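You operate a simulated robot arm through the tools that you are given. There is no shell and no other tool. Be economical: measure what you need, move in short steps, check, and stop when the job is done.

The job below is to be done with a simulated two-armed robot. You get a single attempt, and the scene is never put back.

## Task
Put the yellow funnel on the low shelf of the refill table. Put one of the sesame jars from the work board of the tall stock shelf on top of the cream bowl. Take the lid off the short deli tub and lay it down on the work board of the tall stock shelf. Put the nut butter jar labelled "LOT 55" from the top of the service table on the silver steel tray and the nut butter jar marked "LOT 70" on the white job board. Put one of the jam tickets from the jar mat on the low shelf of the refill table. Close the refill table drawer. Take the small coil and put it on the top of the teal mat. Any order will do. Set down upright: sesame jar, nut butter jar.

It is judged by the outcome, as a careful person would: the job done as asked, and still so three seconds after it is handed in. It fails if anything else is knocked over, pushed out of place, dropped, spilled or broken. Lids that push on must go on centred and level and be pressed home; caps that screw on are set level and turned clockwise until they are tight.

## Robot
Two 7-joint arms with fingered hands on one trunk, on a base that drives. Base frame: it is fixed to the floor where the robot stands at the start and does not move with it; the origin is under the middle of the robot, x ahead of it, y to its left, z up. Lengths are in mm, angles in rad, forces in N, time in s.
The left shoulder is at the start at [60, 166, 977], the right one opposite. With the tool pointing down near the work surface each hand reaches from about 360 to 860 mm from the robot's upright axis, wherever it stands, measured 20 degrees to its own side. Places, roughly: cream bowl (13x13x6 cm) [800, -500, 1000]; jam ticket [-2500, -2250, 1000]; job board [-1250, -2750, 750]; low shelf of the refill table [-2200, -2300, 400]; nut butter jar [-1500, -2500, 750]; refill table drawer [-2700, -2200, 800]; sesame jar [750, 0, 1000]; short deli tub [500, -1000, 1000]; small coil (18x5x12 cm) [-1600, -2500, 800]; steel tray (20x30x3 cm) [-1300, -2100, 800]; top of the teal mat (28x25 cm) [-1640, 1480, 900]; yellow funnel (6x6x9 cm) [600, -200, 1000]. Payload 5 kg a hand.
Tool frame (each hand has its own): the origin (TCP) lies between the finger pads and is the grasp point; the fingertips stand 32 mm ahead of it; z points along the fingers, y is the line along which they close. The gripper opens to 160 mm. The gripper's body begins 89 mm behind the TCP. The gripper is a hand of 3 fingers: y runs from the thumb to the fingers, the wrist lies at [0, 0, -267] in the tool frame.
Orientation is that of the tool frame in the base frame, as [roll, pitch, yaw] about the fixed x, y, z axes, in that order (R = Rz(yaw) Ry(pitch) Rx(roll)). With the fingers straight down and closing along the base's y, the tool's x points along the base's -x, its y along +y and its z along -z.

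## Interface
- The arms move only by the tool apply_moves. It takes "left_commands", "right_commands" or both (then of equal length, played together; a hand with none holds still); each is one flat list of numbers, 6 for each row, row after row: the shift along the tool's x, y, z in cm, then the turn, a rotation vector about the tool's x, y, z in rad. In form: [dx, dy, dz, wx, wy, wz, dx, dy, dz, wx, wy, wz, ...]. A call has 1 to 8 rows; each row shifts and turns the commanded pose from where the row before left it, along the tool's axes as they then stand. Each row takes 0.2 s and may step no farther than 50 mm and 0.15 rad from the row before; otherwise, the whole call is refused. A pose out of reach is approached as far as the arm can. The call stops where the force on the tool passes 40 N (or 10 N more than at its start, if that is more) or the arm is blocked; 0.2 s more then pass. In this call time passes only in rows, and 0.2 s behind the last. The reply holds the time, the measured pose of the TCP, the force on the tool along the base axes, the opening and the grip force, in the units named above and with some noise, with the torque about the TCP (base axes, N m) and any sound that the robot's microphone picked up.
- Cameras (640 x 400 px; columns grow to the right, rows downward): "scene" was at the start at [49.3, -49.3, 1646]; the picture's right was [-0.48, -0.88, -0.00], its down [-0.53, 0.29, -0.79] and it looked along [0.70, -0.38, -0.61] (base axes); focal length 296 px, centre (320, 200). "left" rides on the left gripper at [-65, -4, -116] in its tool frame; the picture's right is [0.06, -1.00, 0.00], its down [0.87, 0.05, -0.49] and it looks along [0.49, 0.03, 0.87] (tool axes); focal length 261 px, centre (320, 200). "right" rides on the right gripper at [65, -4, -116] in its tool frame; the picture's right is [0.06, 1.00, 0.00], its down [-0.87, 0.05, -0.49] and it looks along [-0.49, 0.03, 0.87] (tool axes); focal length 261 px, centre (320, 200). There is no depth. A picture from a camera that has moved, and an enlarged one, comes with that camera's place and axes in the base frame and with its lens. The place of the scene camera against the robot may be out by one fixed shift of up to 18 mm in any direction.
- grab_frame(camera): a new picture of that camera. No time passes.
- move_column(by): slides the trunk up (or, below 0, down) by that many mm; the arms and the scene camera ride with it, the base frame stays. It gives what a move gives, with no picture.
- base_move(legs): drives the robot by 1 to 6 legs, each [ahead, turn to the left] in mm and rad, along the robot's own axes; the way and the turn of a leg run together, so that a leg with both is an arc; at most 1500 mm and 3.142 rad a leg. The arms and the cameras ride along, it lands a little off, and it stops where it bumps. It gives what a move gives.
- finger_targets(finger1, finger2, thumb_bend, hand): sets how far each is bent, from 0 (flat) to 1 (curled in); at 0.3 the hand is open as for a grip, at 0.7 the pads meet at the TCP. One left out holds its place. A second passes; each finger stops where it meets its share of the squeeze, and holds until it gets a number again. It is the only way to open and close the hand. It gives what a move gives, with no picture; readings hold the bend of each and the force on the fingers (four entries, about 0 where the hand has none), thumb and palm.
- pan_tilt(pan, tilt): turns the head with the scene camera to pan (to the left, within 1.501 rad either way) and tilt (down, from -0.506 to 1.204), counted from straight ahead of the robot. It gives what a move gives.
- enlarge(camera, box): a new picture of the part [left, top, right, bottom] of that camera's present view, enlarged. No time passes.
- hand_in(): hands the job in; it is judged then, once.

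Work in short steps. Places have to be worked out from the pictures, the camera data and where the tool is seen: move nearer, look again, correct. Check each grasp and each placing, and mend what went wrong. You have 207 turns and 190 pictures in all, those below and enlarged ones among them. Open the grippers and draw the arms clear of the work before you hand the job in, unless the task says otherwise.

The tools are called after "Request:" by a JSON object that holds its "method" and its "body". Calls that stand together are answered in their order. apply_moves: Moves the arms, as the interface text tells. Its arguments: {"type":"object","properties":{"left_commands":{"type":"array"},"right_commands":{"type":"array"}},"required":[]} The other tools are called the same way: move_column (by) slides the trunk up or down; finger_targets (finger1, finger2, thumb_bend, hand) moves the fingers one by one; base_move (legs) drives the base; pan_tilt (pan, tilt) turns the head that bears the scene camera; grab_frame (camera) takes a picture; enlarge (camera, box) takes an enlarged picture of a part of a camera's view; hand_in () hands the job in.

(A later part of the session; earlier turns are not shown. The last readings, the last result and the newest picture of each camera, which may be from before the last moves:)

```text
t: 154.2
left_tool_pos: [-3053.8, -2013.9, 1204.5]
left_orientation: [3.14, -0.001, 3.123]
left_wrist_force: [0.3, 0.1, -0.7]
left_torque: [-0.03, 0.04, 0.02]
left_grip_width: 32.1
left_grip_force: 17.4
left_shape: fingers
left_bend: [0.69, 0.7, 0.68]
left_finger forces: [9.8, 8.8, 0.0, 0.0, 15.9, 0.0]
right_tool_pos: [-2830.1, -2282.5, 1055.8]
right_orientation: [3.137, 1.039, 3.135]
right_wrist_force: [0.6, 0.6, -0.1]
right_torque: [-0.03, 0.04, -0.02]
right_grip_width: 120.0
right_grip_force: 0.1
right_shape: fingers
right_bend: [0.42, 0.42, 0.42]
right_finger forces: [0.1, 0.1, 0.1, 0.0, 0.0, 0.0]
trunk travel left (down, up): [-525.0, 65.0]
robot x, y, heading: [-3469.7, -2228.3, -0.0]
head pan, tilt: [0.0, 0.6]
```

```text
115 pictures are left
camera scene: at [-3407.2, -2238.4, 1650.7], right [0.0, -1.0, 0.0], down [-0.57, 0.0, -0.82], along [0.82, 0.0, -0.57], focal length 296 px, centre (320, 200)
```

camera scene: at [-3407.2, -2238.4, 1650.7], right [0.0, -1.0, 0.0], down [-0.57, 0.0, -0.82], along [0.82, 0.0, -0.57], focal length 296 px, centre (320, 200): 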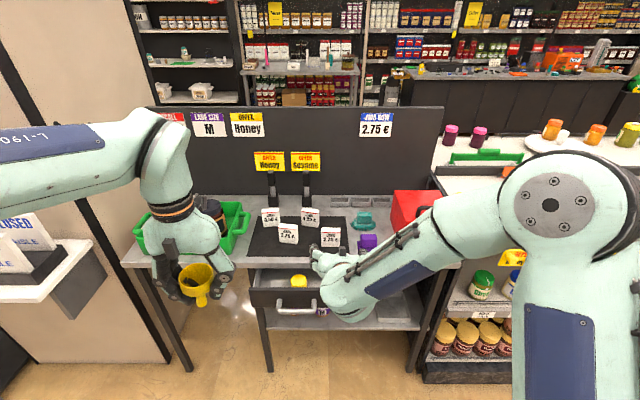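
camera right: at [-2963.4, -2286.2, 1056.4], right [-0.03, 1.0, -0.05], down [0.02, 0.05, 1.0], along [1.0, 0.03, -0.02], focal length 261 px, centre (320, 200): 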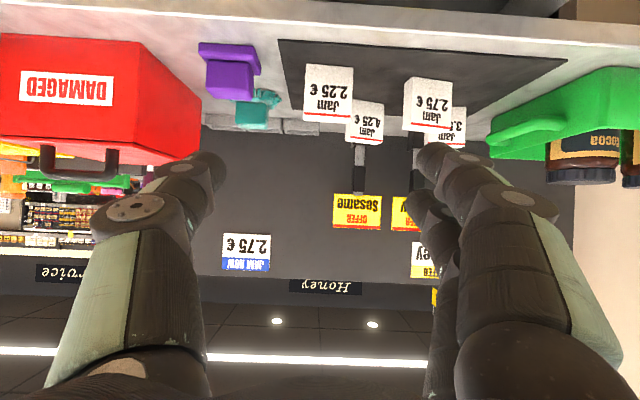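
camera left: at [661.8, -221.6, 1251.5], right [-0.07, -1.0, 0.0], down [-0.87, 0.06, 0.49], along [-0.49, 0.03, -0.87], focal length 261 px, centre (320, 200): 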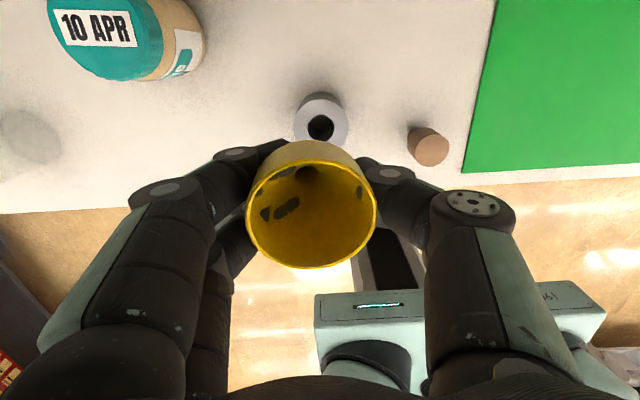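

The ticket is near (-2630,-2272). I continue the swing to a pre-grasp, about 110 mm in front of it.

Request:
{"method": "apply_moves", "body": {"right_commands": [1.39, 0.33, 3.95, 0, -0.13, 0, 1.9, 0.33, 3.74, 0, -0.13, 0, 2.36, 0.33, 3.46, 0, 0, 0]}}

Request:
{"method": "grab_frame", "body": {"camera": "right"}}

Request:
{"method": "enlarge", "body": {"camera": "scene", "box": [240, 190, 400, 290]}}

```text
t: 155.0
left_tool_pos: [-3055.0, -2013.5, 1204.9]
left_orientation: [3.141, 0.0, 3.124]
left_wrist_force: [1.0, 0.1, -0.8]
left_torque: [-0.02, 0.01, 0.02]
left_grip_width: 32.1
left_grip_force: 17.5
left_shape: fingers
left_bend: [0.69, 0.7, 0.68]
left_finger forces: [9.7, 8.7, 0.1, 0.0, 16.1, 0.0]
right_tool_pos: [-2797.7, -2280.0, 1023.2]
right_orientation: [-3.138, 1.172, -3.14]
right_wrist_force: [0.0, -0.1, 0.8]
right_torque: [-0.04, 0.0, -0.04]
right_grip_width: 120.2
right_grip_force: 0.1
right_shape: fingers
right_bend: [0.42, 0.42, 0.42]
right_finger forces: [0.0, 0.0, 0.0, 0.0, 0.0, 0.0]
right hand out of reach, approached as far as the arm can: row 2, 3
trunk travel left (down, up): [-525.0, 65.0]
robot x, y, heading: [-3471.5, -2229.6, 0.002]
head pan, tilt: [0.0, 0.6]
```

```text
114 pictures are left
camera right: at [-2929.5, -2283.8, 1008.5], right [-0.02, 1.0, -0.06], down [-0.11, 0.06, 0.99], along [0.99, 0.03, 0.11], focal length 261 px, centre (320, 200)
```

right: 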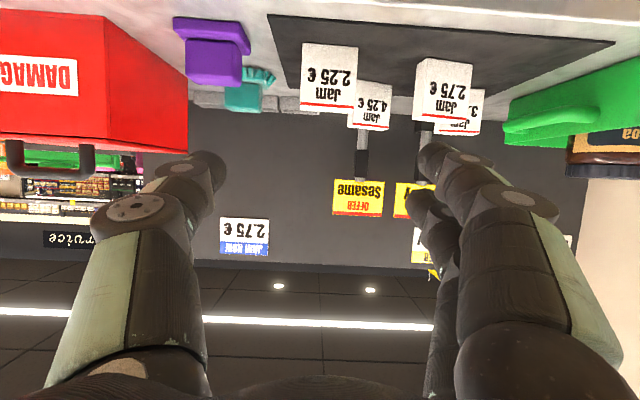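

```text
4.00 times, centred on (320, 240) of scene
camera zoom: at [-3407.8, -2237.6, 1650.6], right [0.0, -1.0, 0.0], down [-0.57, 0.0, -0.82], along [0.82, 0.0, -0.57], focal length 1182 px, centre (320, 40)
```

zoom: 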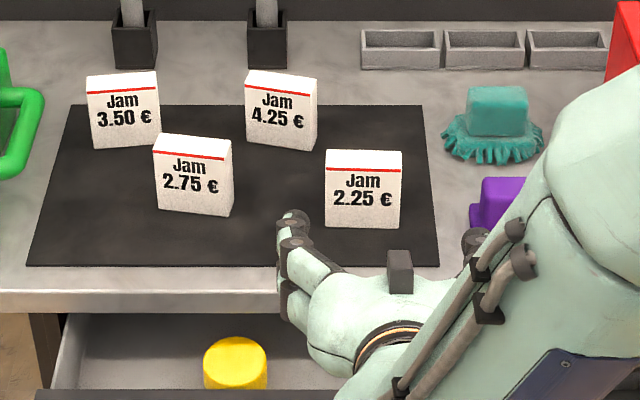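

The ticket stands at about (-2603,-2274), with the table near z 862. The flatter pose was out of reach, so I lower the trunk 100 mm and return to the 67° tilt.

Request:
{"method": "move_column", "body": {"by": -100}}

Request:
{"method": "apply_moves", "body": {"right_commands": [0, 0, 0, 0, 0.13, 0]}}

Request:
{"method": "grab_frame", "body": {"camera": "right"}}

```text
t: 156.3
left_tool_pos: [-3055.9, -2015.0, 1105.0]
left_orientation: [3.139, 0.001, 3.124]
left_wrist_force: [-0.3, 0.1, 0.2]
left_torque: [-0.05, -0.03, -0.04]
left_grip_width: 32.1
left_grip_force: 17.4
left_shape: fingers
left_bend: [0.69, 0.7, 0.68]
left_finger forces: [9.8, 8.7, 0.0, 0.0, 16.1, 0.1]
right_tool_pos: [-2797.7, -2280.5, 924.5]
right_orientation: [-3.139, 1.171, -3.141]
right_wrist_force: [-0.1, -0.2, -0.4]
right_torque: [-0.02, 0.03, 0.0]
right_grip_width: 119.8
right_grip_force: 0.2
right_shape: fingers
right_bend: [0.42, 0.42, 0.42]
right_finger forces: [0.0, 0.1, 0.0, 0.0, 0.0, 0.0]
trunk travel left (down, up): [-425.0, 165.0]
robot x, y, heading: [-3472.0, -2235.7, -0.002]
head pan, tilt: [0.0, 0.6]
```

```text
t: 156.7
left_tool_pos: [-3055.5, -2014.1, 1105.3]
left_orientation: [3.138, 0.0, 3.124]
left_wrist_force: [0.5, -0.4, -1.3]
left_torque: [-0.02, 0.0, 0.03]
left_grip_width: 32.3
left_grip_force: 18.1
left_shape: fingers
left_bend: [0.69, 0.7, 0.68]
left_finger forces: [9.8, 8.8, 0.1, 0.1, 16.1, 0.0]
right_tool_pos: [-2798.3, -2281.7, 925.0]
right_orientation: [-3.141, 1.04, 3.14]
right_wrist_force: [-1.1, 0.3, 0.9]
right_torque: [0.01, -0.02, 0.0]
right_grip_width: 119.8
right_grip_force: 0.1
right_shape: fingers
right_bend: [0.42, 0.42, 0.42]
right_finger forces: [0.0, 0.1, 0.1, 0.0, 0.0, 0.0]
trunk travel left (down, up): [-425.0, 165.0]
robot x, y, heading: [-3468.6, -2231.0, -0.002]
head pan, tilt: [0.0, 0.6]
```

```text
112 pictures are left
camera right: at [-2931.4, -2284.6, 926.1], right [-0.03, 1.0, -0.05], down [0.02, 0.05, 1.0], along [1.0, 0.03, -0.02], focal length 261 px, centre (320, 200)
```

right: 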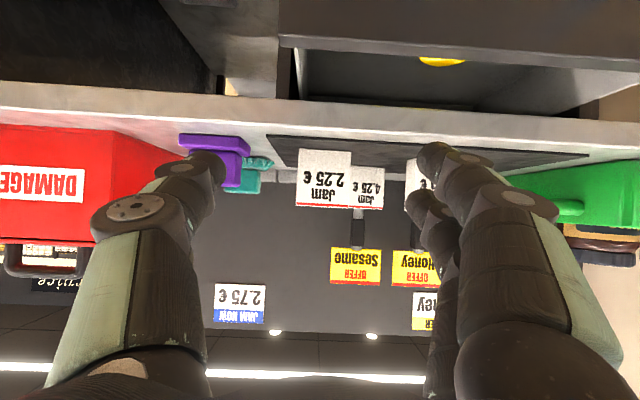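

Ticket front face is about 305 mm ahead of the camera (x≈-2626), z 860–928. I set the tilt and approach, stopping short for a check.

Request:
{"method": "apply_moves", "body": {"right_commands": [0, 0.2, 0, 0, -0.13, 0, -1.19, 0.27, 4.55, 0, 0, 0, -1.19, 0.27, 4.55, 0, 0, 0, -1.19, 0.27, 4.55, 0, 0, 0]}}

Request:
{"method": "grab_frame", "body": {"camera": "right"}}

```text
t: 157.7
left_tool_pos: [-3055.3, -2014.1, 1105.4]
left_orientation: [3.139, -0.003, 3.125]
left_wrist_force: [0.4, -0.9, -0.7]
left_torque: [-0.01, -0.03, 0.01]
left_grip_width: 32.1
left_grip_force: 17.3
left_shape: fingers
left_bend: [0.69, 0.7, 0.68]
left_finger forces: [9.8, 8.8, 0.0, 0.1, 16.0, 0.0]
right_tool_pos: [-2658.6, -2271.1, 903.5]
right_orientation: [3.141, 1.171, -3.14]
right_wrist_force: [0.2, -0.7, -0.9]
right_torque: [0.02, 0.01, -0.02]
right_grip_width: 119.8
right_grip_force: 0.1
right_shape: fingers
right_bend: [0.42, 0.42, 0.42]
right_finger forces: [0.0, 0.0, 0.1, 0.0, 0.0, 0.0]
trunk travel left (down, up): [-425.0, 165.0]
robot x, y, heading: [-3468.9, -2231.5, 0.001]
head pan, tilt: [0.0, 0.6]
```

```text
111 pictures are left
camera right: at [-2790.8, -2274.6, 888.3], right [-0.02, 1.0, -0.06], down [-0.11, 0.05, 0.99], along [0.99, 0.03, 0.11], focal length 261 px, centre (320, 200)
```

right: 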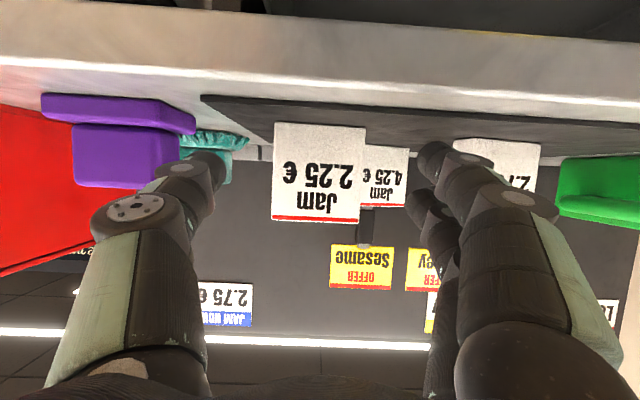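

The ticket is centred. The camera hangs under the hand close above the table, so I keep the height and go 55 mm straight ahead, then close.

Request:
{"method": "apply_moves", "body": {"right_commands": [-1.25, 0.1, 2.46, 0, 0, 0, -1.25, 0.1, 2.46, 0, 0, 0]}}

Request:
{"method": "finger_targets", "body": {"hand": "right", "finger1": 0.64, "finger2": 0.64, "thumb_bend": 0.64}}

Request:
{"method": "grab_frame", "body": {"camera": "right"}}

```text
t: 158.3
left_tool_pos: [-3056.6, -2013.5, 1105.0]
left_orientation: [3.14, 0.0, 3.124]
left_wrist_force: [0.2, 0.1, -0.4]
left_torque: [0.0, 0.04, 0.0]
left_grip_width: 32.1
left_grip_force: 17.3
left_shape: fingers
left_bend: [0.69, 0.7, 0.68]
left_finger forces: [9.8, 8.7, 0.1, 0.0, 16.1, 0.0]
right_tool_pos: [-2603.8, -2267.1, 908.1]
right_orientation: [-3.139, 1.17, -3.14]
right_wrist_force: [0.1, 0.3, -0.3]
right_torque: [0.0, -0.01, 0.01]
right_grip_width: 120.2
right_grip_force: 0.0
right_shape: fingers
right_bend: [0.42, 0.42, 0.42]
right_finger forces: [0.0, 0.0, 0.0, 0.0, 0.0, 0.0]
trunk travel left (down, up): [-425.0, 165.0]
robot x, y, heading: [-3470.1, -2229.4, 0.002]
head pan, tilt: [0.0, 0.6]
```

```text
t: 159.3
left_tool_pos: [-3056.2, -2014.7, 1105.7]
left_orientation: [3.141, 0.0, 3.124]
left_wrist_force: [0.4, -0.2, -1.0]
left_torque: [-0.03, 0.0, -0.01]
left_grip_width: 31.8
left_grip_force: 17.3
left_shape: fingers
left_bend: [0.69, 0.7, 0.68]
left_finger forces: [9.8, 8.8, 0.1, 0.1, 16.1, 0.0]
right_tool_pos: [-2602.4, -2266.9, 908.9]
right_orientation: [-3.141, 1.17, -3.14]
right_wrist_force: [-0.1, -0.5, 0.4]
right_torque: [0.01, 0.01, 0.0]
right_grip_width: 73.1
right_grip_force: 18.3
right_shape: fingers
right_bend: [0.55, 0.55, 0.58]
right_finger forces: [9.3, 9.2, 0.0, 0.0, 18.5, 0.1]
trunk travel left (down, up): [-425.0, 165.0]
robot x, y, heading: [-3473.2, -2235.0, -0.007]
head pan, tilt: [0.0, 0.6]
```

```text
110 pictures are left
camera right: at [-2735.2, -2271.3, 893.3], right [-0.02, 1.0, -0.06], down [-0.11, 0.05, 0.99], along [0.99, 0.03, 0.11], focal length 261 px, centre (320, 200)
```

right: 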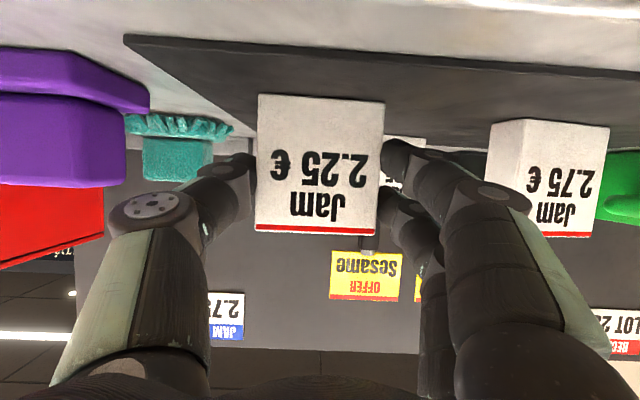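

The ticket is held (73 mm, 18 N). I lift it 50 mm, then back the base off 280 mm and lower the trunk for the low shelf.

Request:
{"method": "apply_moves", "body": {"right_commands": [-2.4, 0, -1, 0, 0, 0, -2.4, 0, -1, 0, 0, 0]}}

Request:
{"method": "base_move", "body": {"legs": [[-300, 0]]}}

Request:
{"method": "move_column", "body": {"by": -390}}

Request:
{"method": "grab_frame", "body": {"camera": "scene"}}

Request:
{"method": "grab_frame", "body": {"camera": "right"}}

```text
t: 159.9
left_tool_pos: [-3055.4, -2013.0, 1105.4]
left_orientation: [-3.141, -0.001, 3.124]
left_wrist_force: [-0.5, -0.9, -0.1]
left_torque: [0.02, 0.0, 0.01]
left_grip_width: 31.8
left_grip_force: 17.5
left_shape: fingers
left_bend: [0.69, 0.7, 0.68]
left_finger forces: [9.8, 8.7, 0.0, 0.0, 15.9, 0.0]
right_tool_pos: [-2602.2, -2268.8, 963.1]
right_orientation: [-3.141, 1.171, -3.141]
right_wrist_force: [-0.2, -0.1, -0.7]
right_torque: [0.01, 0.0, 0.0]
right_grip_width: 73.1
right_grip_force: 18.7
right_shape: fingers
right_bend: [0.55, 0.55, 0.58]
right_finger forces: [9.3, 9.3, 0.1, 0.0, 18.6, 0.0]
trunk travel left (down, up): [-425.0, 165.0]
robot x, y, heading: [-3472.6, -2230.3, -0.003]
head pan, tilt: [0.0, 0.6]
```

```text
t: 162.0
left_tool_pos: [-3356.0, -2012.9, 1105.4]
left_orientation: [3.14, -0.001, 3.126]
left_wrist_force: [-0.5, -0.5, -0.2]
left_torque: [-0.01, -0.02, 0.01]
left_grip_width: 31.8
left_grip_force: 17.0
left_shape: fingers
left_bend: [0.69, 0.7, 0.68]
left_finger forces: [9.9, 8.8, 0.1, 0.0, 16.0, 0.1]
right_tool_pos: [-2901.3, -2264.7, 961.5]
right_orientation: [-3.139, 1.171, -3.139]
right_wrist_force: [0.2, 0.0, -0.9]
right_torque: [-0.01, 0.04, 0.0]
right_grip_width: 73.0
right_grip_force: 18.5
right_shape: fingers
right_bend: [0.55, 0.55, 0.58]
right_finger forces: [9.3, 9.4, 0.0, 0.0, 18.6, 0.0]
trunk travel left (down, up): [-425.0, 165.0]
robot x, y, heading: [-3769.7, -2233.2, 0.007]
head pan, tilt: [0.0, 0.6]
```

```text
t: 165.7
left_tool_pos: [-3354.8, -2013.7, 716.1]
left_orientation: [3.14, 0.0, 3.127]
left_wrist_force: [0.0, 0.4, -0.8]
left_torque: [0.02, -0.02, 0.01]
left_grip_width: 31.9
left_grip_force: 16.7
left_shape: fingers
left_bend: [0.69, 0.7, 0.68]
left_finger forces: [9.8, 8.7, 0.0, 0.1, 16.0, 0.1]
right_tool_pos: [-2901.6, -2266.4, 570.6]
right_orientation: [-3.141, 1.17, -3.14]
right_wrist_force: [0.0, -0.4, 0.0]
right_torque: [0.01, -0.01, 0.02]
right_grip_width: 73.3
right_grip_force: 18.7
right_shape: fingers
right_bend: [0.55, 0.55, 0.58]
right_finger forces: [9.3, 9.3, 0.0, 0.0, 18.6, 0.0]
trunk travel left (down, up): [-35.0, 555.0]
robot x, y, heading: [-3768.0, -2231.4, -0.001]
head pan, tilt: [0.0, 0.6]
```

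```text
109 pictures are left
camera scene: at [-3707.9, -2238.9, 1160.7], right [0.0, -1.0, 0.0], down [-0.57, 0.0, -0.82], along [0.82, 0.0, -0.57], focal length 296 px, centre (320, 200)
```

scene: 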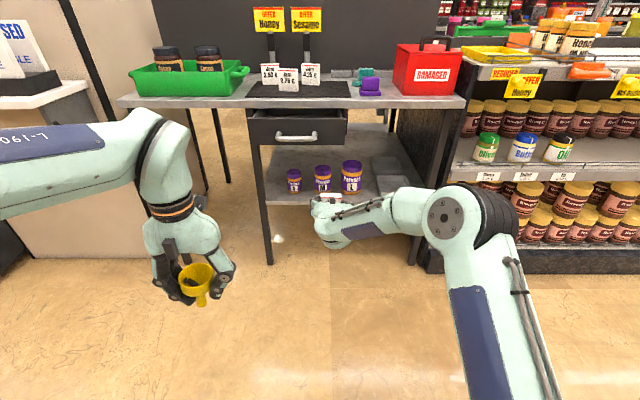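

```text
108 pictures are left
camera right: at [-3034.1, -2270.4, 555.2], right [-0.03, 1.0, -0.06], down [-0.11, 0.05, 0.99], along [0.99, 0.03, 0.11], focal length 261 px, centre (320, 200)
```

right: 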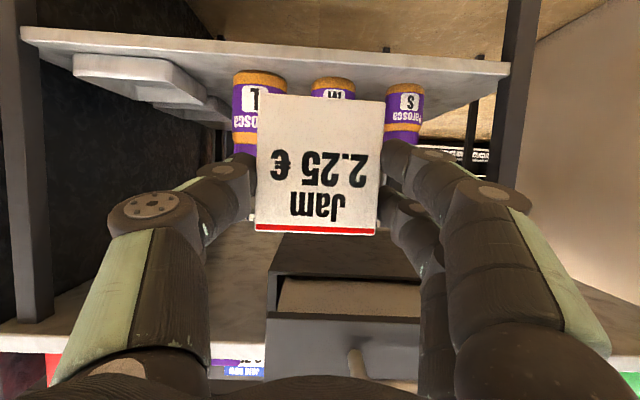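

Request:
{"method": "enlarge", "body": {"camera": "scene", "box": [230, 90, 470, 240]}}

```text
2.67 times, centred on (350, 165) of scene
camera zoom: at [-3707.9, -2238.9, 1160.7], right [0.0, -1.0, 0.0], down [-0.57, 0.0, -0.82], along [0.82, 0.0, -0.57], focal length 788 px, centre (240, 293)
```

zoom: 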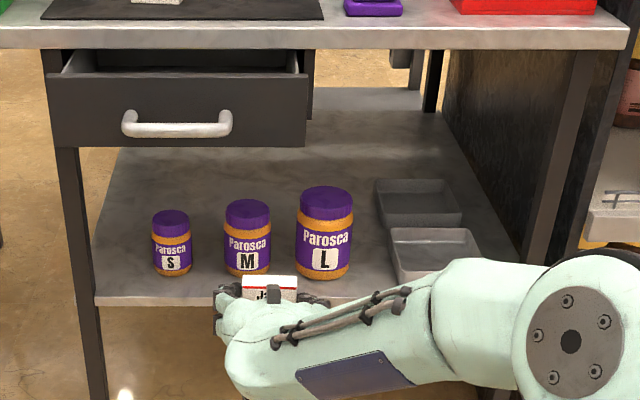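

The shelf holds three jars in a row and two trays, with a free strip of about 70 mm along the front edge. I'll stand the ticket in that strip in front of the gap between the L jar and the trays. I retract the right arm to y≈-2452 and drive forward 300 mm.

Request:
{"method": "apply_moves", "body": {"right_commands": [1.92, -3.1, -2.81, 0, 0, 0, 1.92, -3.1, -2.81, 0, 0, 0, 1.92, -3.1, -2.81, 0, 0, 0, 1.92, -3.1, -2.81, 0, 0, 0, 1.92, -3.1, -2.81, 0, 0, 0, 1.92, -3.1, -2.81, 0, 0, 0]}}

Request:
{"method": "base_move", "body": {"legs": [[300, 0]]}}

Request:
{"method": "grab_frame", "body": {"camera": "right"}}

Request:
{"method": "grab_frame", "body": {"camera": "scene"}}

```text
t: 167.1
left_tool_pos: [-3356.9, -2011.4, 714.0]
left_orientation: [-3.141, 0.002, 3.128]
left_wrist_force: [0.4, 0.4, 0.7]
left_torque: [0.01, 0.0, -0.04]
left_grip_width: 31.9
left_grip_force: 17.7
left_shape: fingers
left_bend: [0.69, 0.7, 0.68]
left_finger forces: [9.8, 8.7, 0.0, 0.1, 15.9, 0.1]
right_tool_pos: [-3000.0, -2379.2, 576.7]
right_orientation: [3.132, 1.161, 3.136]
right_wrist_force: [0.1, 0.9, -0.6]
right_torque: [-0.02, 0.05, -0.01]
right_grip_width: 73.2
right_grip_force: 18.6
right_shape: fingers
right_bend: [0.55, 0.55, 0.58]
right_finger forces: [9.3, 9.3, 0.1, 0.1, 18.6, 0.0]
right hand out of reach, approached as far as the arm can: row 3, 4, 5, 6
trunk travel left (down, up): [-35.0, 555.0]
robot x, y, heading: [-3770.7, -2234.6, 0.004]
head pan, tilt: [0.0, 0.6]
```

```text
t: 169.2
left_tool_pos: [-3055.6, -2012.0, 715.7]
left_orientation: [3.139, 0.001, 3.125]
left_wrist_force: [-0.2, 0.1, -1.0]
left_torque: [0.0, 0.01, -0.01]
left_grip_width: 31.9
left_grip_force: 17.0
left_shape: fingers
left_bend: [0.69, 0.7, 0.68]
left_finger forces: [9.7, 8.8, 0.1, 0.0, 15.9, 0.0]
right_tool_pos: [-2699.7, -2379.4, 575.8]
right_orientation: [3.13, 1.164, 3.135]
right_wrist_force: [-0.4, 0.4, -0.8]
right_torque: [-0.04, 0.01, 0.01]
right_grip_width: 73.4
right_grip_force: 18.2
right_shape: fingers
right_bend: [0.55, 0.55, 0.58]
right_finger forces: [9.3, 9.3, 0.0, 0.1, 18.6, 0.0]
trunk travel left (down, up): [-35.0, 555.0]
robot x, y, heading: [-3468.2, -2229.6, 0.006]
head pan, tilt: [0.0, 0.6]
```

```text
106 pictures are left
camera right: at [-2832.3, -2384.1, 561.8], right [-0.03, 1.0, -0.05], down [-0.11, 0.05, 0.99], along [0.99, 0.03, 0.1], focal length 261 px, centre (320, 200)
```

right: 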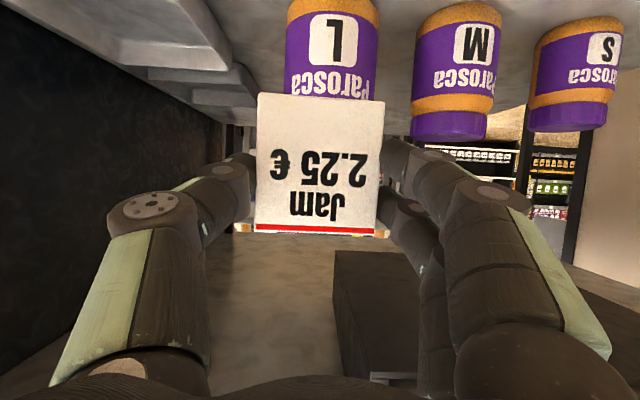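

```text
105 pictures are left
camera scene: at [-3408.2, -2238.2, 1160.7], right [0.0, -1.0, 0.0], down [-0.56, 0.0, -0.83], along [0.83, 0.0, -0.56], focal length 296 px, centre (320, 200)
```

scene: 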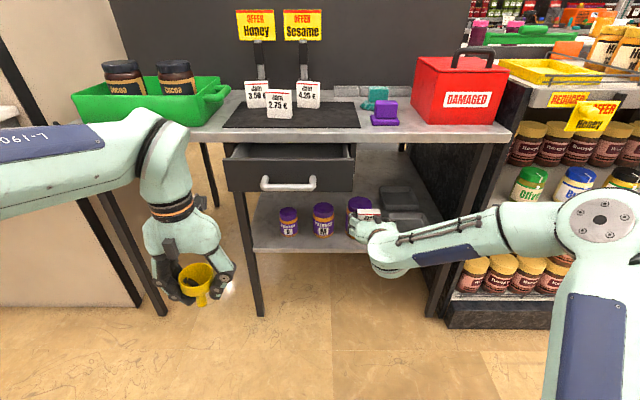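

The shelf is at z≈410. I move the ticket 45 mm forward and 73 mm to the right, then 85 mm down.

Request:
{"method": "apply_moves", "body": {"right_commands": [-1.78, 0, 4.13, 0, 0, 0, 0, -3.65, 0, 0, 0, 0, 0, -3.65, 0, 0, 0, 0, 3.9, 0, 1.68, 0, 0, 0, 3.9, 0, 1.68, 0, 0, 0]}}

Request:
{"method": "grab_frame", "body": {"camera": "right"}}

Request:
{"method": "enlarge", "body": {"camera": "scene", "box": [240, 170, 464, 310]}}

```text
t: 170.3
left_tool_pos: [-3056.3, -2012.0, 716.2]
left_orientation: [3.14, 0.001, 3.126]
left_wrist_force: [-0.3, -0.2, -0.5]
left_torque: [0.0, -0.01, -0.01]
left_grip_width: 31.9
left_grip_force: 17.1
left_shape: fingers
left_bend: [0.69, 0.7, 0.68]
left_finger forces: [9.7, 8.7, 0.0, 0.0, 16.0, 0.0]
right_tool_pos: [-2652.9, -2457.9, 568.4]
right_orientation: [3.133, 1.162, 3.134]
right_wrist_force: [-0.1, 0.0, -0.5]
right_torque: [0.04, 0.01, -0.02]
right_grip_width: 72.9
right_grip_force: 18.1
right_shape: fingers
right_bend: [0.55, 0.55, 0.58]
right_finger forces: [9.1, 9.1, 0.0, 0.0, 18.0, 0.0]
right hand out of reach, approached as far as the arm can: row 4, 5
trunk travel left (down, up): [-35.0, 555.0]
robot x, y, heading: [-3469.0, -2229.5, 0.004]
head pan, tilt: [0.0, 0.6]
```

```text
104 pictures are left
camera right: at [-2785.1, -2462.3, 553.8], right [-0.03, 1.0, -0.05], down [-0.11, 0.05, 0.99], along [0.99, 0.03, 0.1], focal length 261 px, centre (320, 200)
```

right: 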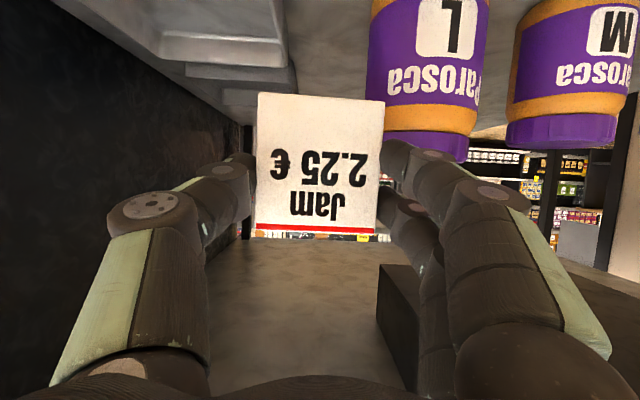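

```text
2.86 times, centred on (352, 240) of scene
camera zoom: at [-3408.2, -2238.2, 1160.7], right [0.0, -1.0, 0.0], down [-0.56, 0.0, -0.83], along [0.83, 0.0, -0.56], focal length 844 px, centre (229, 86)
```

zoom: 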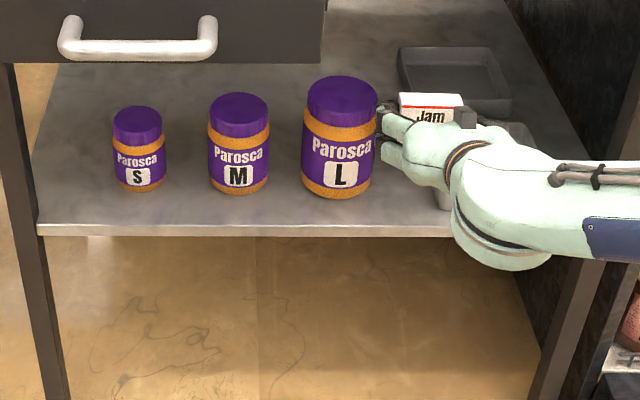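

Being too folded limits the wrist; a more extended arm should reach lower. I back the base 190 mm, drop the trunk the last 30 mm, then extend the arm forward and down.

Request:
{"method": "base_move", "body": {"legs": [[-190, 0]]}}

Request:
{"method": "move_column", "body": {"by": -30}}

Request:
{"method": "apply_moves", "body": {"right_commands": [-1.86, 0, 4.3, 0, 0, 0, -1.86, 0, 4.3, 0, 0, 0, -1.86, 0, 4.3, 0, 0, 0, -1.86, 0, 4.3, 0, 0, 0]}}

Request:
{"method": "apply_moves", "body": {"right_commands": [3.0, 0, 1.3, 0, 0, 0, 2.5, 0, 1.08, 0, 0, 0]}}

Request:
{"method": "grab_frame", "body": {"camera": "right"}}

Request:
{"method": "grab_frame", "body": {"camera": "scene"}}

```text
t: 171.9
left_tool_pos: [-3247.2, -2012.6, 714.1]
left_orientation: [-3.141, 0.001, 3.125]
left_wrist_force: [1.2, 0.8, -0.5]
left_torque: [0.0, 0.0, 0.03]
left_grip_width: 31.8
left_grip_force: 17.3
left_shape: fingers
left_bend: [0.69, 0.7, 0.68]
left_finger forces: [9.7, 8.6, 0.0, 0.0, 16.0, 0.1]
right_tool_pos: [-2843.5, -2458.5, 567.6]
right_orientation: [3.13, 1.163, 3.133]
right_wrist_force: [-0.8, 0.9, -1.2]
right_torque: [-0.02, 0.0, 0.02]
right_grip_width: 73.1
right_grip_force: 17.5
right_shape: fingers
right_bend: [0.55, 0.55, 0.58]
right_finger forces: [9.0, 9.1, 0.1, 0.1, 18.1, 0.1]
trunk travel left (down, up): [-35.0, 555.0]
robot x, y, heading: [-3663.0, -2229.3, 0.001]
head pan, tilt: [0.0, 0.6]
```

```text
t: 172.7
left_tool_pos: [-3246.2, -2013.6, 685.0]
left_orientation: [3.141, -0.001, 3.126]
left_wrist_force: [0.6, 0.3, -0.3]
left_torque: [-0.03, 0.0, 0.01]
left_grip_width: 32.1
left_grip_force: 17.7
left_shape: fingers
left_bend: [0.69, 0.7, 0.68]
left_finger forces: [9.7, 8.7, 0.1, 0.0, 15.9, 0.0]
right_tool_pos: [-2844.3, -2460.1, 538.3]
right_orientation: [3.131, 1.163, 3.134]
right_wrist_force: [0.0, 0.4, -1.1]
right_torque: [0.02, 0.01, 0.0]
right_grip_width: 73.4
right_grip_force: 18.0
right_shape: fingers
right_bend: [0.55, 0.55, 0.58]
right_finger forces: [9.1, 9.0, 0.0, 0.1, 18.2, 0.0]
trunk travel left (down, up): [-5.0, 585.0]
robot x, y, heading: [-3660.6, -2230.0, 0.002]
head pan, tilt: [0.0, 0.6]
```

```text
t: 173.7
left_tool_pos: [-3247.8, -2012.5, 685.9]
left_orientation: [3.14, 0.0, 3.125]
left_wrist_force: [-0.6, 0.3, -1.5]
left_torque: [-0.01, -0.06, -0.04]
left_grip_width: 31.6
left_grip_force: 17.2
left_shape: fingers
left_bend: [0.69, 0.7, 0.68]
left_finger forces: [9.7, 8.6, 0.0, 0.1, 15.9, 0.1]
right_tool_pos: [-2654.4, -2457.4, 539.6]
right_orientation: [3.131, 1.162, 3.136]
right_wrist_force: [-0.2, -0.5, 0.2]
right_torque: [0.0, 0.04, 0.01]
right_grip_width: 73.2
right_grip_force: 18.5
right_shape: fingers
right_bend: [0.55, 0.55, 0.58]
right_finger forces: [8.9, 8.9, 0.0, 0.0, 18.1, 0.0]
trunk travel left (down, up): [-5.0, 585.0]
robot x, y, heading: [-3663.0, -2230.9, 0.002]
head pan, tilt: [0.0, 0.6]
```

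```text
t: 174.2
left_tool_pos: [-3247.3, -2013.4, 686.0]
left_orientation: [3.141, 0.001, 3.126]
left_wrist_force: [-0.7, -0.8, 0.2]
left_torque: [0.02, 0.0, 0.01]
left_grip_width: 31.9
left_grip_force: 17.2
left_shape: fingers
left_bend: [0.69, 0.7, 0.68]
left_finger forces: [9.8, 8.8, 0.1, 0.0, 15.9, 0.1]
right_tool_pos: [-2655.1, -2458.5, 478.9]
right_orientation: [3.132, 1.163, 3.134]
right_wrist_force: [0.4, -0.5, -0.1]
right_torque: [0.0, 0.07, 0.01]
right_grip_width: 73.3
right_grip_force: 18.0
right_shape: fingers
right_bend: [0.55, 0.55, 0.58]
right_finger forces: [9.1, 8.9, 0.0, 0.0, 18.0, 0.1]
trunk travel left (down, up): [-5.0, 585.0]
robot x, y, heading: [-3663.8, -2229.1, 0.004]
head pan, tilt: [0.0, 0.6]
```

```text
102 pictures are left
camera right: at [-2787.3, -2461.9, 464.2], right [-0.03, 1.0, -0.05], down [-0.11, 0.05, 0.99], along [0.99, 0.03, 0.1], focal length 261 px, centre (320, 200)
```

right: 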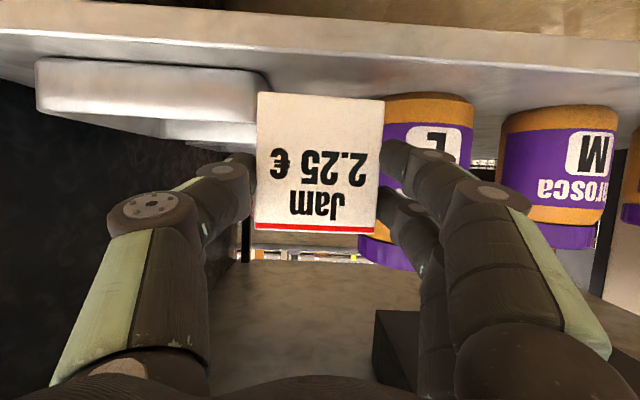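

```text
101 pictures are left
camera scene: at [-3599.3, -2238.6, 1130.7], right [0.0, -1.0, 0.0], down [-0.56, 0.0, -0.83], along [0.83, 0.0, -0.56], focal length 296 px, centre (320, 200)
```

scene: 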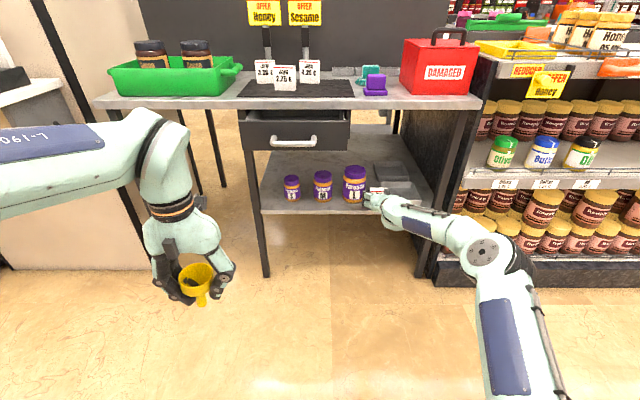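

It is nearly down, but the tray's edge would catch the ticket's right corner. I shift 20 mm left and 12 mm back, then look.

Request:
{"method": "apply_moves", "body": {"right_commands": [0.48, 2.0, -1.1, 0, 0, 0]}}

Request:
{"method": "grab_frame", "body": {"camera": "right"}}

Request:
{"method": "enlarge", "body": {"camera": "scene", "box": [270, 150, 446, 260]}}

```text
t: 174.7
left_tool_pos: [-3246.7, -2013.5, 685.1]
left_orientation: [3.14, 0.0, 3.126]
left_wrist_force: [0.1, -0.2, 0.5]
left_torque: [0.01, 0.01, 0.01]
left_grip_width: 32.0
left_grip_force: 17.2
left_shape: fingers
left_bend: [0.69, 0.7, 0.68]
left_finger forces: [9.7, 8.8, 0.0, 0.0, 15.9, 0.1]
right_tool_pos: [-2669.4, -2438.4, 477.7]
right_orientation: [3.128, 1.162, 3.132]
right_wrist_force: [0.1, -0.2, -1.4]
right_torque: [0.04, -0.02, 0.03]
right_grip_width: 73.1
right_grip_force: 18.2
right_shape: fingers
right_bend: [0.55, 0.55, 0.58]
right_finger forces: [9.0, 9.0, 0.0, 0.0, 18.1, 0.0]
trunk travel left (down, up): [-5.0, 585.0]
robot x, y, heading: [-3662.2, -2230.6, 0.001]
head pan, tilt: [0.0, 0.6]
```

```text
100 pictures are left
camera right: at [-2800.3, -2443.0, 463.1], right [-0.03, 1.0, -0.05], down [-0.11, 0.05, 0.99], along [0.99, 0.03, 0.1], focal length 261 px, centre (320, 200)
```

right: 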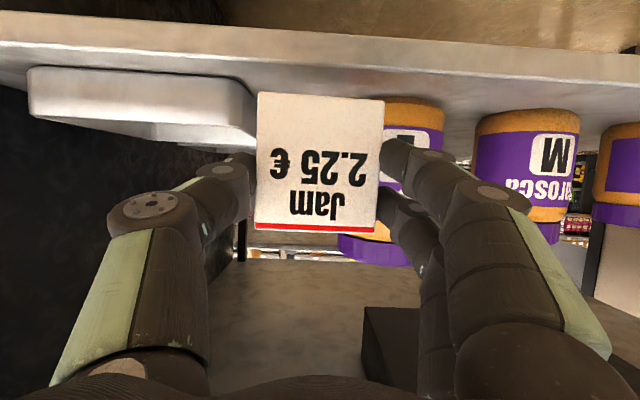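

```text
3.64 times, centred on (358, 205) of scene
camera zoom: at [-3599.2, -2238.7, 1130.6], right [0.0, -1.0, 0.0], down [-0.57, 0.0, -0.82], along [0.82, 0.0, -0.57], focal length 1075 px, centre (182, 182)
```

zoom: 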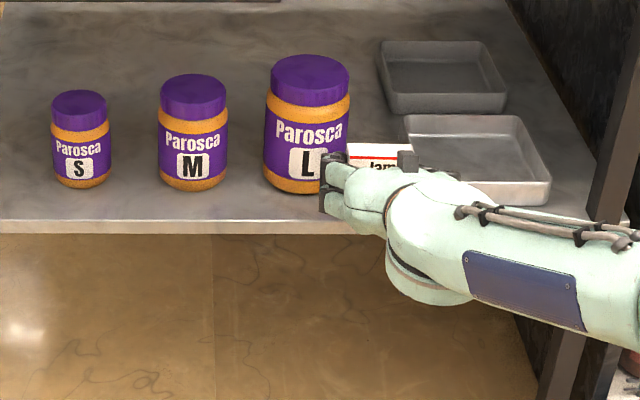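

The scene view shows about 20 mm between ticket and tray. I lower in small steps until contact.

Request:
{"method": "apply_moves", "body": {"right_commands": [0.37, 0.3, 0.16, 0, 0, 0, 0.37, 0, 0.16, 0, 0, 0]}}

```text
t: 175.2
left_tool_pos: [-3247.0, -2012.1, 685.6]
left_orientation: [3.14, 0.0, 3.126]
left_wrist_force: [0.1, -0.7, 0.0]
left_torque: [0.0, 0.0, 0.0]
left_grip_width: 31.9
left_grip_force: 17.3
left_shape: fingers
left_bend: [0.69, 0.7, 0.68]
left_finger forces: [9.7, 8.6, 0.0, 0.0, 15.9, 0.0]
right_tool_pos: [-2668.3, -2436.1, 469.8]
right_orientation: [3.131, 1.162, 3.133]
right_wrist_force: [-0.5, 0.0, 0.0]
right_torque: [0.02, -0.01, -0.02]
right_grip_width: 73.0
right_grip_force: 17.5
right_shape: fingers
right_bend: [0.55, 0.55, 0.58]
right_finger forces: [9.0, 9.1, 0.0, 0.0, 18.2, 0.0]
trunk travel left (down, up): [-5.0, 585.0]
robot x, y, heading: [-3661.5, -2230.7, 0.001]
head pan, tilt: [0.0, 0.6]
```

Request:
{"method": "apply_moves", "body": {"right_commands": [0.28, 0, 0.12, 0, 0, 0, 0.28, 0, 0.12, 0, 0, 0]}}

```text
t: 175.8
left_tool_pos: [-3246.9, -2012.6, 685.4]
left_orientation: [3.139, -0.001, 3.126]
left_wrist_force: [0.9, -0.5, -0.7]
left_torque: [0.02, 0.03, -0.03]
left_grip_width: 32.0
left_grip_force: 17.2
left_shape: fingers
left_bend: [0.69, 0.7, 0.68]
left_finger forces: [9.7, 8.7, 0.0, 0.1, 15.9, 0.1]
right_tool_pos: [-2668.2, -2435.4, 464.2]
right_orientation: [3.133, 1.163, 3.135]
right_wrist_force: [0.1, -0.6, -1.0]
right_torque: [-0.01, -0.01, -0.02]
right_grip_width: 73.0
right_grip_force: 18.1
right_shape: fingers
right_bend: [0.55, 0.55, 0.58]
right_finger forces: [9.0, 9.1, 0.0, 0.0, 18.2, 0.1]
trunk travel left (down, up): [-5.0, 585.0]
robot x, y, heading: [-3663.9, -2231.1, -0.0]
head pan, tilt: [0.0, 0.6]
```

Request:
{"method": "apply_moves", "body": {"right_commands": [0.28, 0, 0.12, 0, 0, 0, 0.28, 0, 0.12, 0, 0, 0]}}

Request:
{"method": "grab_frame", "body": {"camera": "right"}}

```text
t: 176.4
left_tool_pos: [-3246.9, -2012.9, 684.8]
left_orientation: [3.141, -0.001, 3.126]
left_wrist_force: [0.2, -0.1, -0.8]
left_torque: [0.03, 0.02, 0.03]
left_grip_width: 31.9
left_grip_force: 17.4
left_shape: fingers
left_bend: [0.69, 0.7, 0.68]
left_finger forces: [9.6, 8.6, 0.1, 0.0, 15.9, 0.0]
right_tool_pos: [-2667.4, -2434.3, 457.6]
right_orientation: [3.13, 1.161, 3.13]
right_wrist_force: [-0.5, -0.3, -0.5]
right_torque: [0.01, 0.03, -0.03]
right_grip_width: 73.2
right_grip_force: 17.8
right_shape: fingers
right_bend: [0.55, 0.55, 0.58]
right_finger forces: [8.9, 9.0, 0.0, 0.0, 18.1, 0.0]
trunk travel left (down, up): [-5.0, 585.0]
robot x, y, heading: [-3662.3, -2230.4, 0.004]
head pan, tilt: [0.0, 0.6]
```

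```text
98 pictures are left
camera right: at [-2800.5, -2438.9, 443.6], right [-0.03, 1.0, -0.05], down [-0.1, 0.05, 0.99], along [0.99, 0.03, 0.1], focal length 261 px, centre (320, 200)
```

right: 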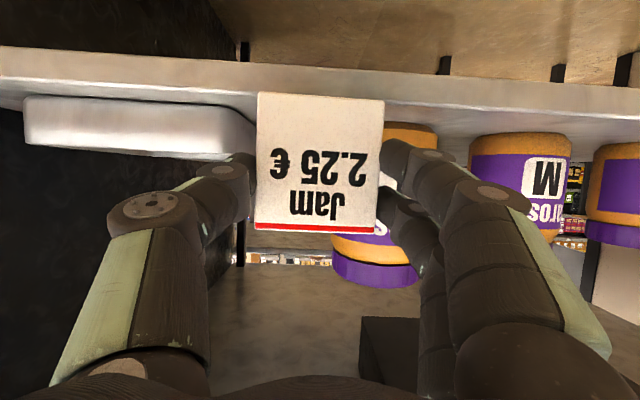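

The ticket should have touched by now; I zoom in to judge the shelf edge relative to the ticket.

Request:
{"method": "enlarge", "body": {"camera": "right", "box": [200, 30, 460, 192]}}

Request:
{"method": "enlarge", "body": {"camera": "scene", "box": [330, 170, 442, 240]}}

```text
2.46 times, centred on (330, 111) of right
camera zoom: at [-2800.5, -2438.9, 443.6], right [-0.03, 1.0, -0.05], down [-0.1, 0.05, 0.99], along [0.99, 0.03, 0.1], focal length 642 px, centre (295, 419)
```

zoom: 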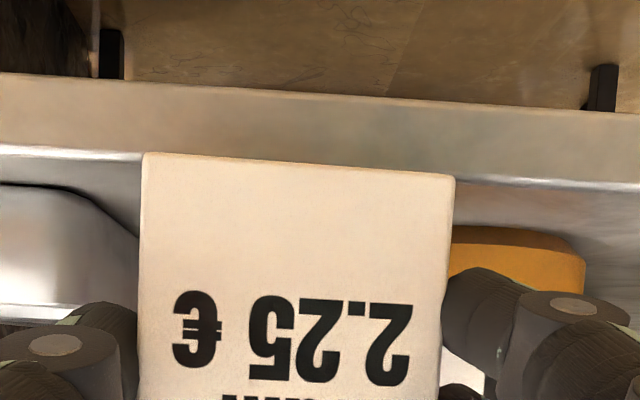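

```text
5.71 times, centred on (386, 205) of scene
camera zoom: at [-3599.3, -2238.6, 1130.7], right [0.0, -1.0, 0.0], down [-0.57, 0.0, -0.82], along [0.82, 0.0, -0.57], focal length 1689 px, centre (-57, 171)
```

zoom: 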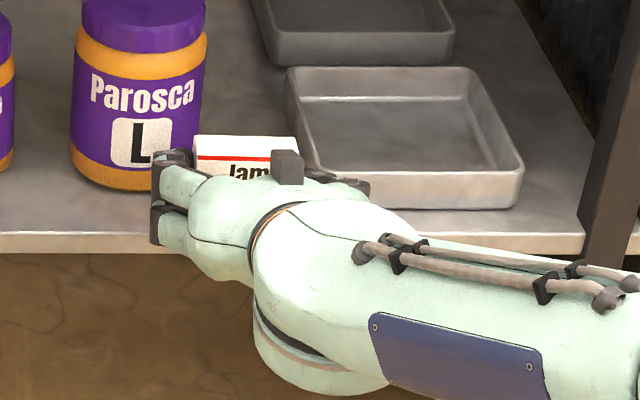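

The ticket stood right at the shelf's front edge (edge x≈-2652, shelf z≈405). I raise 20 mm, go 32 mm forward and 6 mm right, and check.

Request:
{"method": "apply_moves", "body": {"right_commands": [-1.84, 0, -0.79, 0, 0, 0, -1.27, -0.6, 2.94, 0, 0, 0]}}

Request:
{"method": "enlarge", "body": {"camera": "right", "box": [200, 30, 460, 192]}}

Request:
{"method": "enlarge", "body": {"camera": "scene", "box": [330, 170, 442, 240]}}

```text
t: 177.1
left_tool_pos: [-3246.8, -2012.9, 685.4]
left_orientation: [3.139, 0.0, 3.127]
left_wrist_force: [0.0, -0.3, -0.3]
left_torque: [-0.02, -0.04, -0.03]
left_grip_width: 31.8
left_grip_force: 17.0
left_shape: fingers
left_bend: [0.69, 0.7, 0.68]
left_finger forces: [9.7, 8.7, 0.0, 0.0, 15.9, 0.0]
right_tool_pos: [-2638.3, -2439.5, 480.6]
right_orientation: [3.13, 1.162, 3.132]
right_wrist_force: [0.4, -0.4, -0.1]
right_torque: [0.02, 0.05, 0.02]
right_grip_width: 73.1
right_grip_force: 18.4
right_shape: fingers
right_bend: [0.55, 0.55, 0.58]
right_finger forces: [9.0, 9.0, 0.0, 0.1, 17.9, 0.0]
trunk travel left (down, up): [-5.0, 585.0]
robot x, y, heading: [-3661.9, -2228.8, 0.002]
head pan, tilt: [0.0, 0.6]
```

```text
2.46 times, centred on (330, 111) of right
camera zoom: at [-2769.1, -2445.0, 464.6], right [-0.03, 1.0, -0.05], down [-0.11, 0.05, 0.99], along [0.99, 0.03, 0.11], focal length 642 px, centre (295, 419)
```

zoom: 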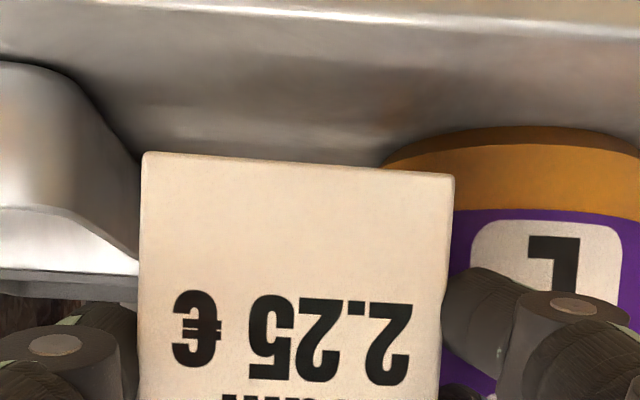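

```text
5.71 times, centred on (386, 205) of scene
camera zoom: at [-3599.5, -2238.6, 1130.7], right [0.0, -1.0, 0.0], down [-0.56, 0.0, -0.83], along [0.83, 0.0, -0.56], focal length 1689 px, centre (-57, 171)
```

zoom: 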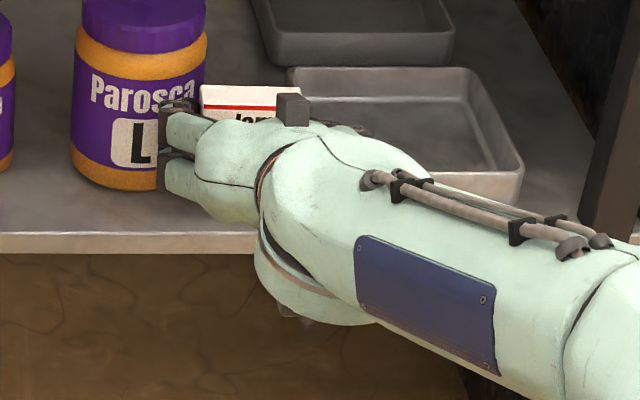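

The ticket now sits over the shelf with about 16 mm to the tray. I lower to contact.

Request:
{"method": "apply_moves", "body": {"right_commands": [0.65, 0, 0.28, 0, 0, 0, 0.55, 0, 0.24, 0, 0, 0, 0.28, 0, 0.12, 0, 0, 0]}}

```text
t: 177.8
left_tool_pos: [-3247.2, -2011.4, 685.5]
left_orientation: [3.14, 0.001, 3.126]
left_wrist_force: [-0.1, -0.1, -0.2]
left_torque: [-0.02, -0.02, -0.02]
left_grip_width: 31.9
left_grip_force: 17.3
left_shape: fingers
left_bend: [0.69, 0.7, 0.68]
left_finger forces: [9.7, 8.7, 0.0, 0.0, 15.8, 0.0]
right_tool_pos: [-2637.8, -2441.1, 462.1]
right_orientation: [3.131, 1.161, 3.135]
right_wrist_force: [0.4, 0.7, -0.5]
right_torque: [-0.02, 0.03, 0.0]
right_grip_width: 72.7
right_grip_force: 17.5
right_shape: fingers
right_bend: [0.55, 0.55, 0.58]
right_finger forces: [9.0, 9.0, 0.0, 0.0, 18.1, 0.0]
trunk travel left (down, up): [-5.0, 585.0]
robot x, y, heading: [-3657.9, -2231.6, -0.0]
head pan, tilt: [0.0, 0.6]
```

Request:
{"method": "apply_moves", "body": {"right_commands": [0.28, 0, 0.12, 0, 0, 0, 0.28, 0, 0.12, 0, 0, 0]}}

```text
t: 178.4
left_tool_pos: [-3246.5, -2011.6, 685.3]
left_orientation: [3.14, 0.001, 3.126]
left_wrist_force: [0.4, 0.9, -0.6]
left_torque: [-0.01, 0.03, -0.04]
left_grip_width: 31.8
left_grip_force: 17.5
left_shape: fingers
left_bend: [0.69, 0.7, 0.68]
left_finger forces: [9.7, 8.7, 0.0, 0.1, 15.9, 0.1]
right_tool_pos: [-2635.9, -2441.3, 455.8]
right_orientation: [3.13, 1.163, 3.133]
right_wrist_force: [0.1, -1.7, -0.9]
right_torque: [0.0, 0.0, 0.01]
right_grip_width: 73.3
right_grip_force: 17.8
right_shape: fingers
right_bend: [0.55, 0.55, 0.58]
right_finger forces: [9.1, 9.0, 0.1, 0.0, 17.9, 0.0]
trunk travel left (down, up): [-5.0, 585.0]
robot x, y, heading: [-3661.0, -2229.4, 0.003]
head pan, tilt: [0.0, 0.6]
```

Request:
{"method": "apply_moves", "body": {"right_commands": [0.28, 0, 0.12, 0, 0, 0, 0.28, 0, 0.12, 0, 0, 0]}}

Request:
{"method": "enlarge", "body": {"camera": "right", "box": [200, 30, 460, 192]}}

```text
t: 179.1
left_tool_pos: [-3248.1, -2013.0, 686.0]
left_orientation: [-3.141, 0.002, 3.126]
left_wrist_force: [0.8, -1.1, -0.1]
left_torque: [-0.02, 0.0, 0.01]
left_grip_width: 31.7
left_grip_force: 17.4
left_shape: fingers
left_bend: [0.69, 0.7, 0.68]
left_finger forces: [9.7, 8.7, 0.1, 0.0, 15.9, 0.0]
right_tool_pos: [-2635.6, -2441.4, 455.5]
right_orientation: [3.133, 1.169, 3.134]
right_wrist_force: [-1.7, -0.6, 14.0]
right_torque: [-0.06, -0.34, -0.02]
right_grip_width: 72.8
right_grip_force: 19.3
right_shape: fingers
right_bend: [0.55, 0.55, 0.58]
right_finger forces: [9.5, 9.7, 0.0, 0.0, 19.4, 0.1]
trunk travel left (down, up): [-5.0, 585.0]
robot x, y, heading: [-3665.5, -2229.5, 0.002]
head pan, tilt: [0.0, 0.6]
```

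```text
2.46 times, centred on (330, 111) of right
camera zoom: at [-2768.3, -2445.0, 439.7], right [-0.03, 1.0, -0.05], down [-0.11, 0.05, 0.99], along [0.99, 0.03, 0.11], focal length 642 px, centre (295, 419)
```

zoom: 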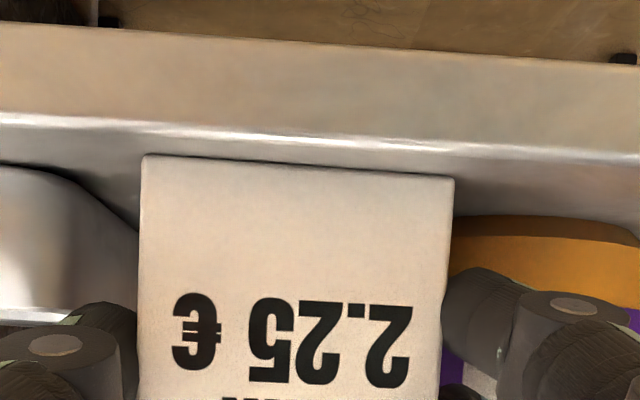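

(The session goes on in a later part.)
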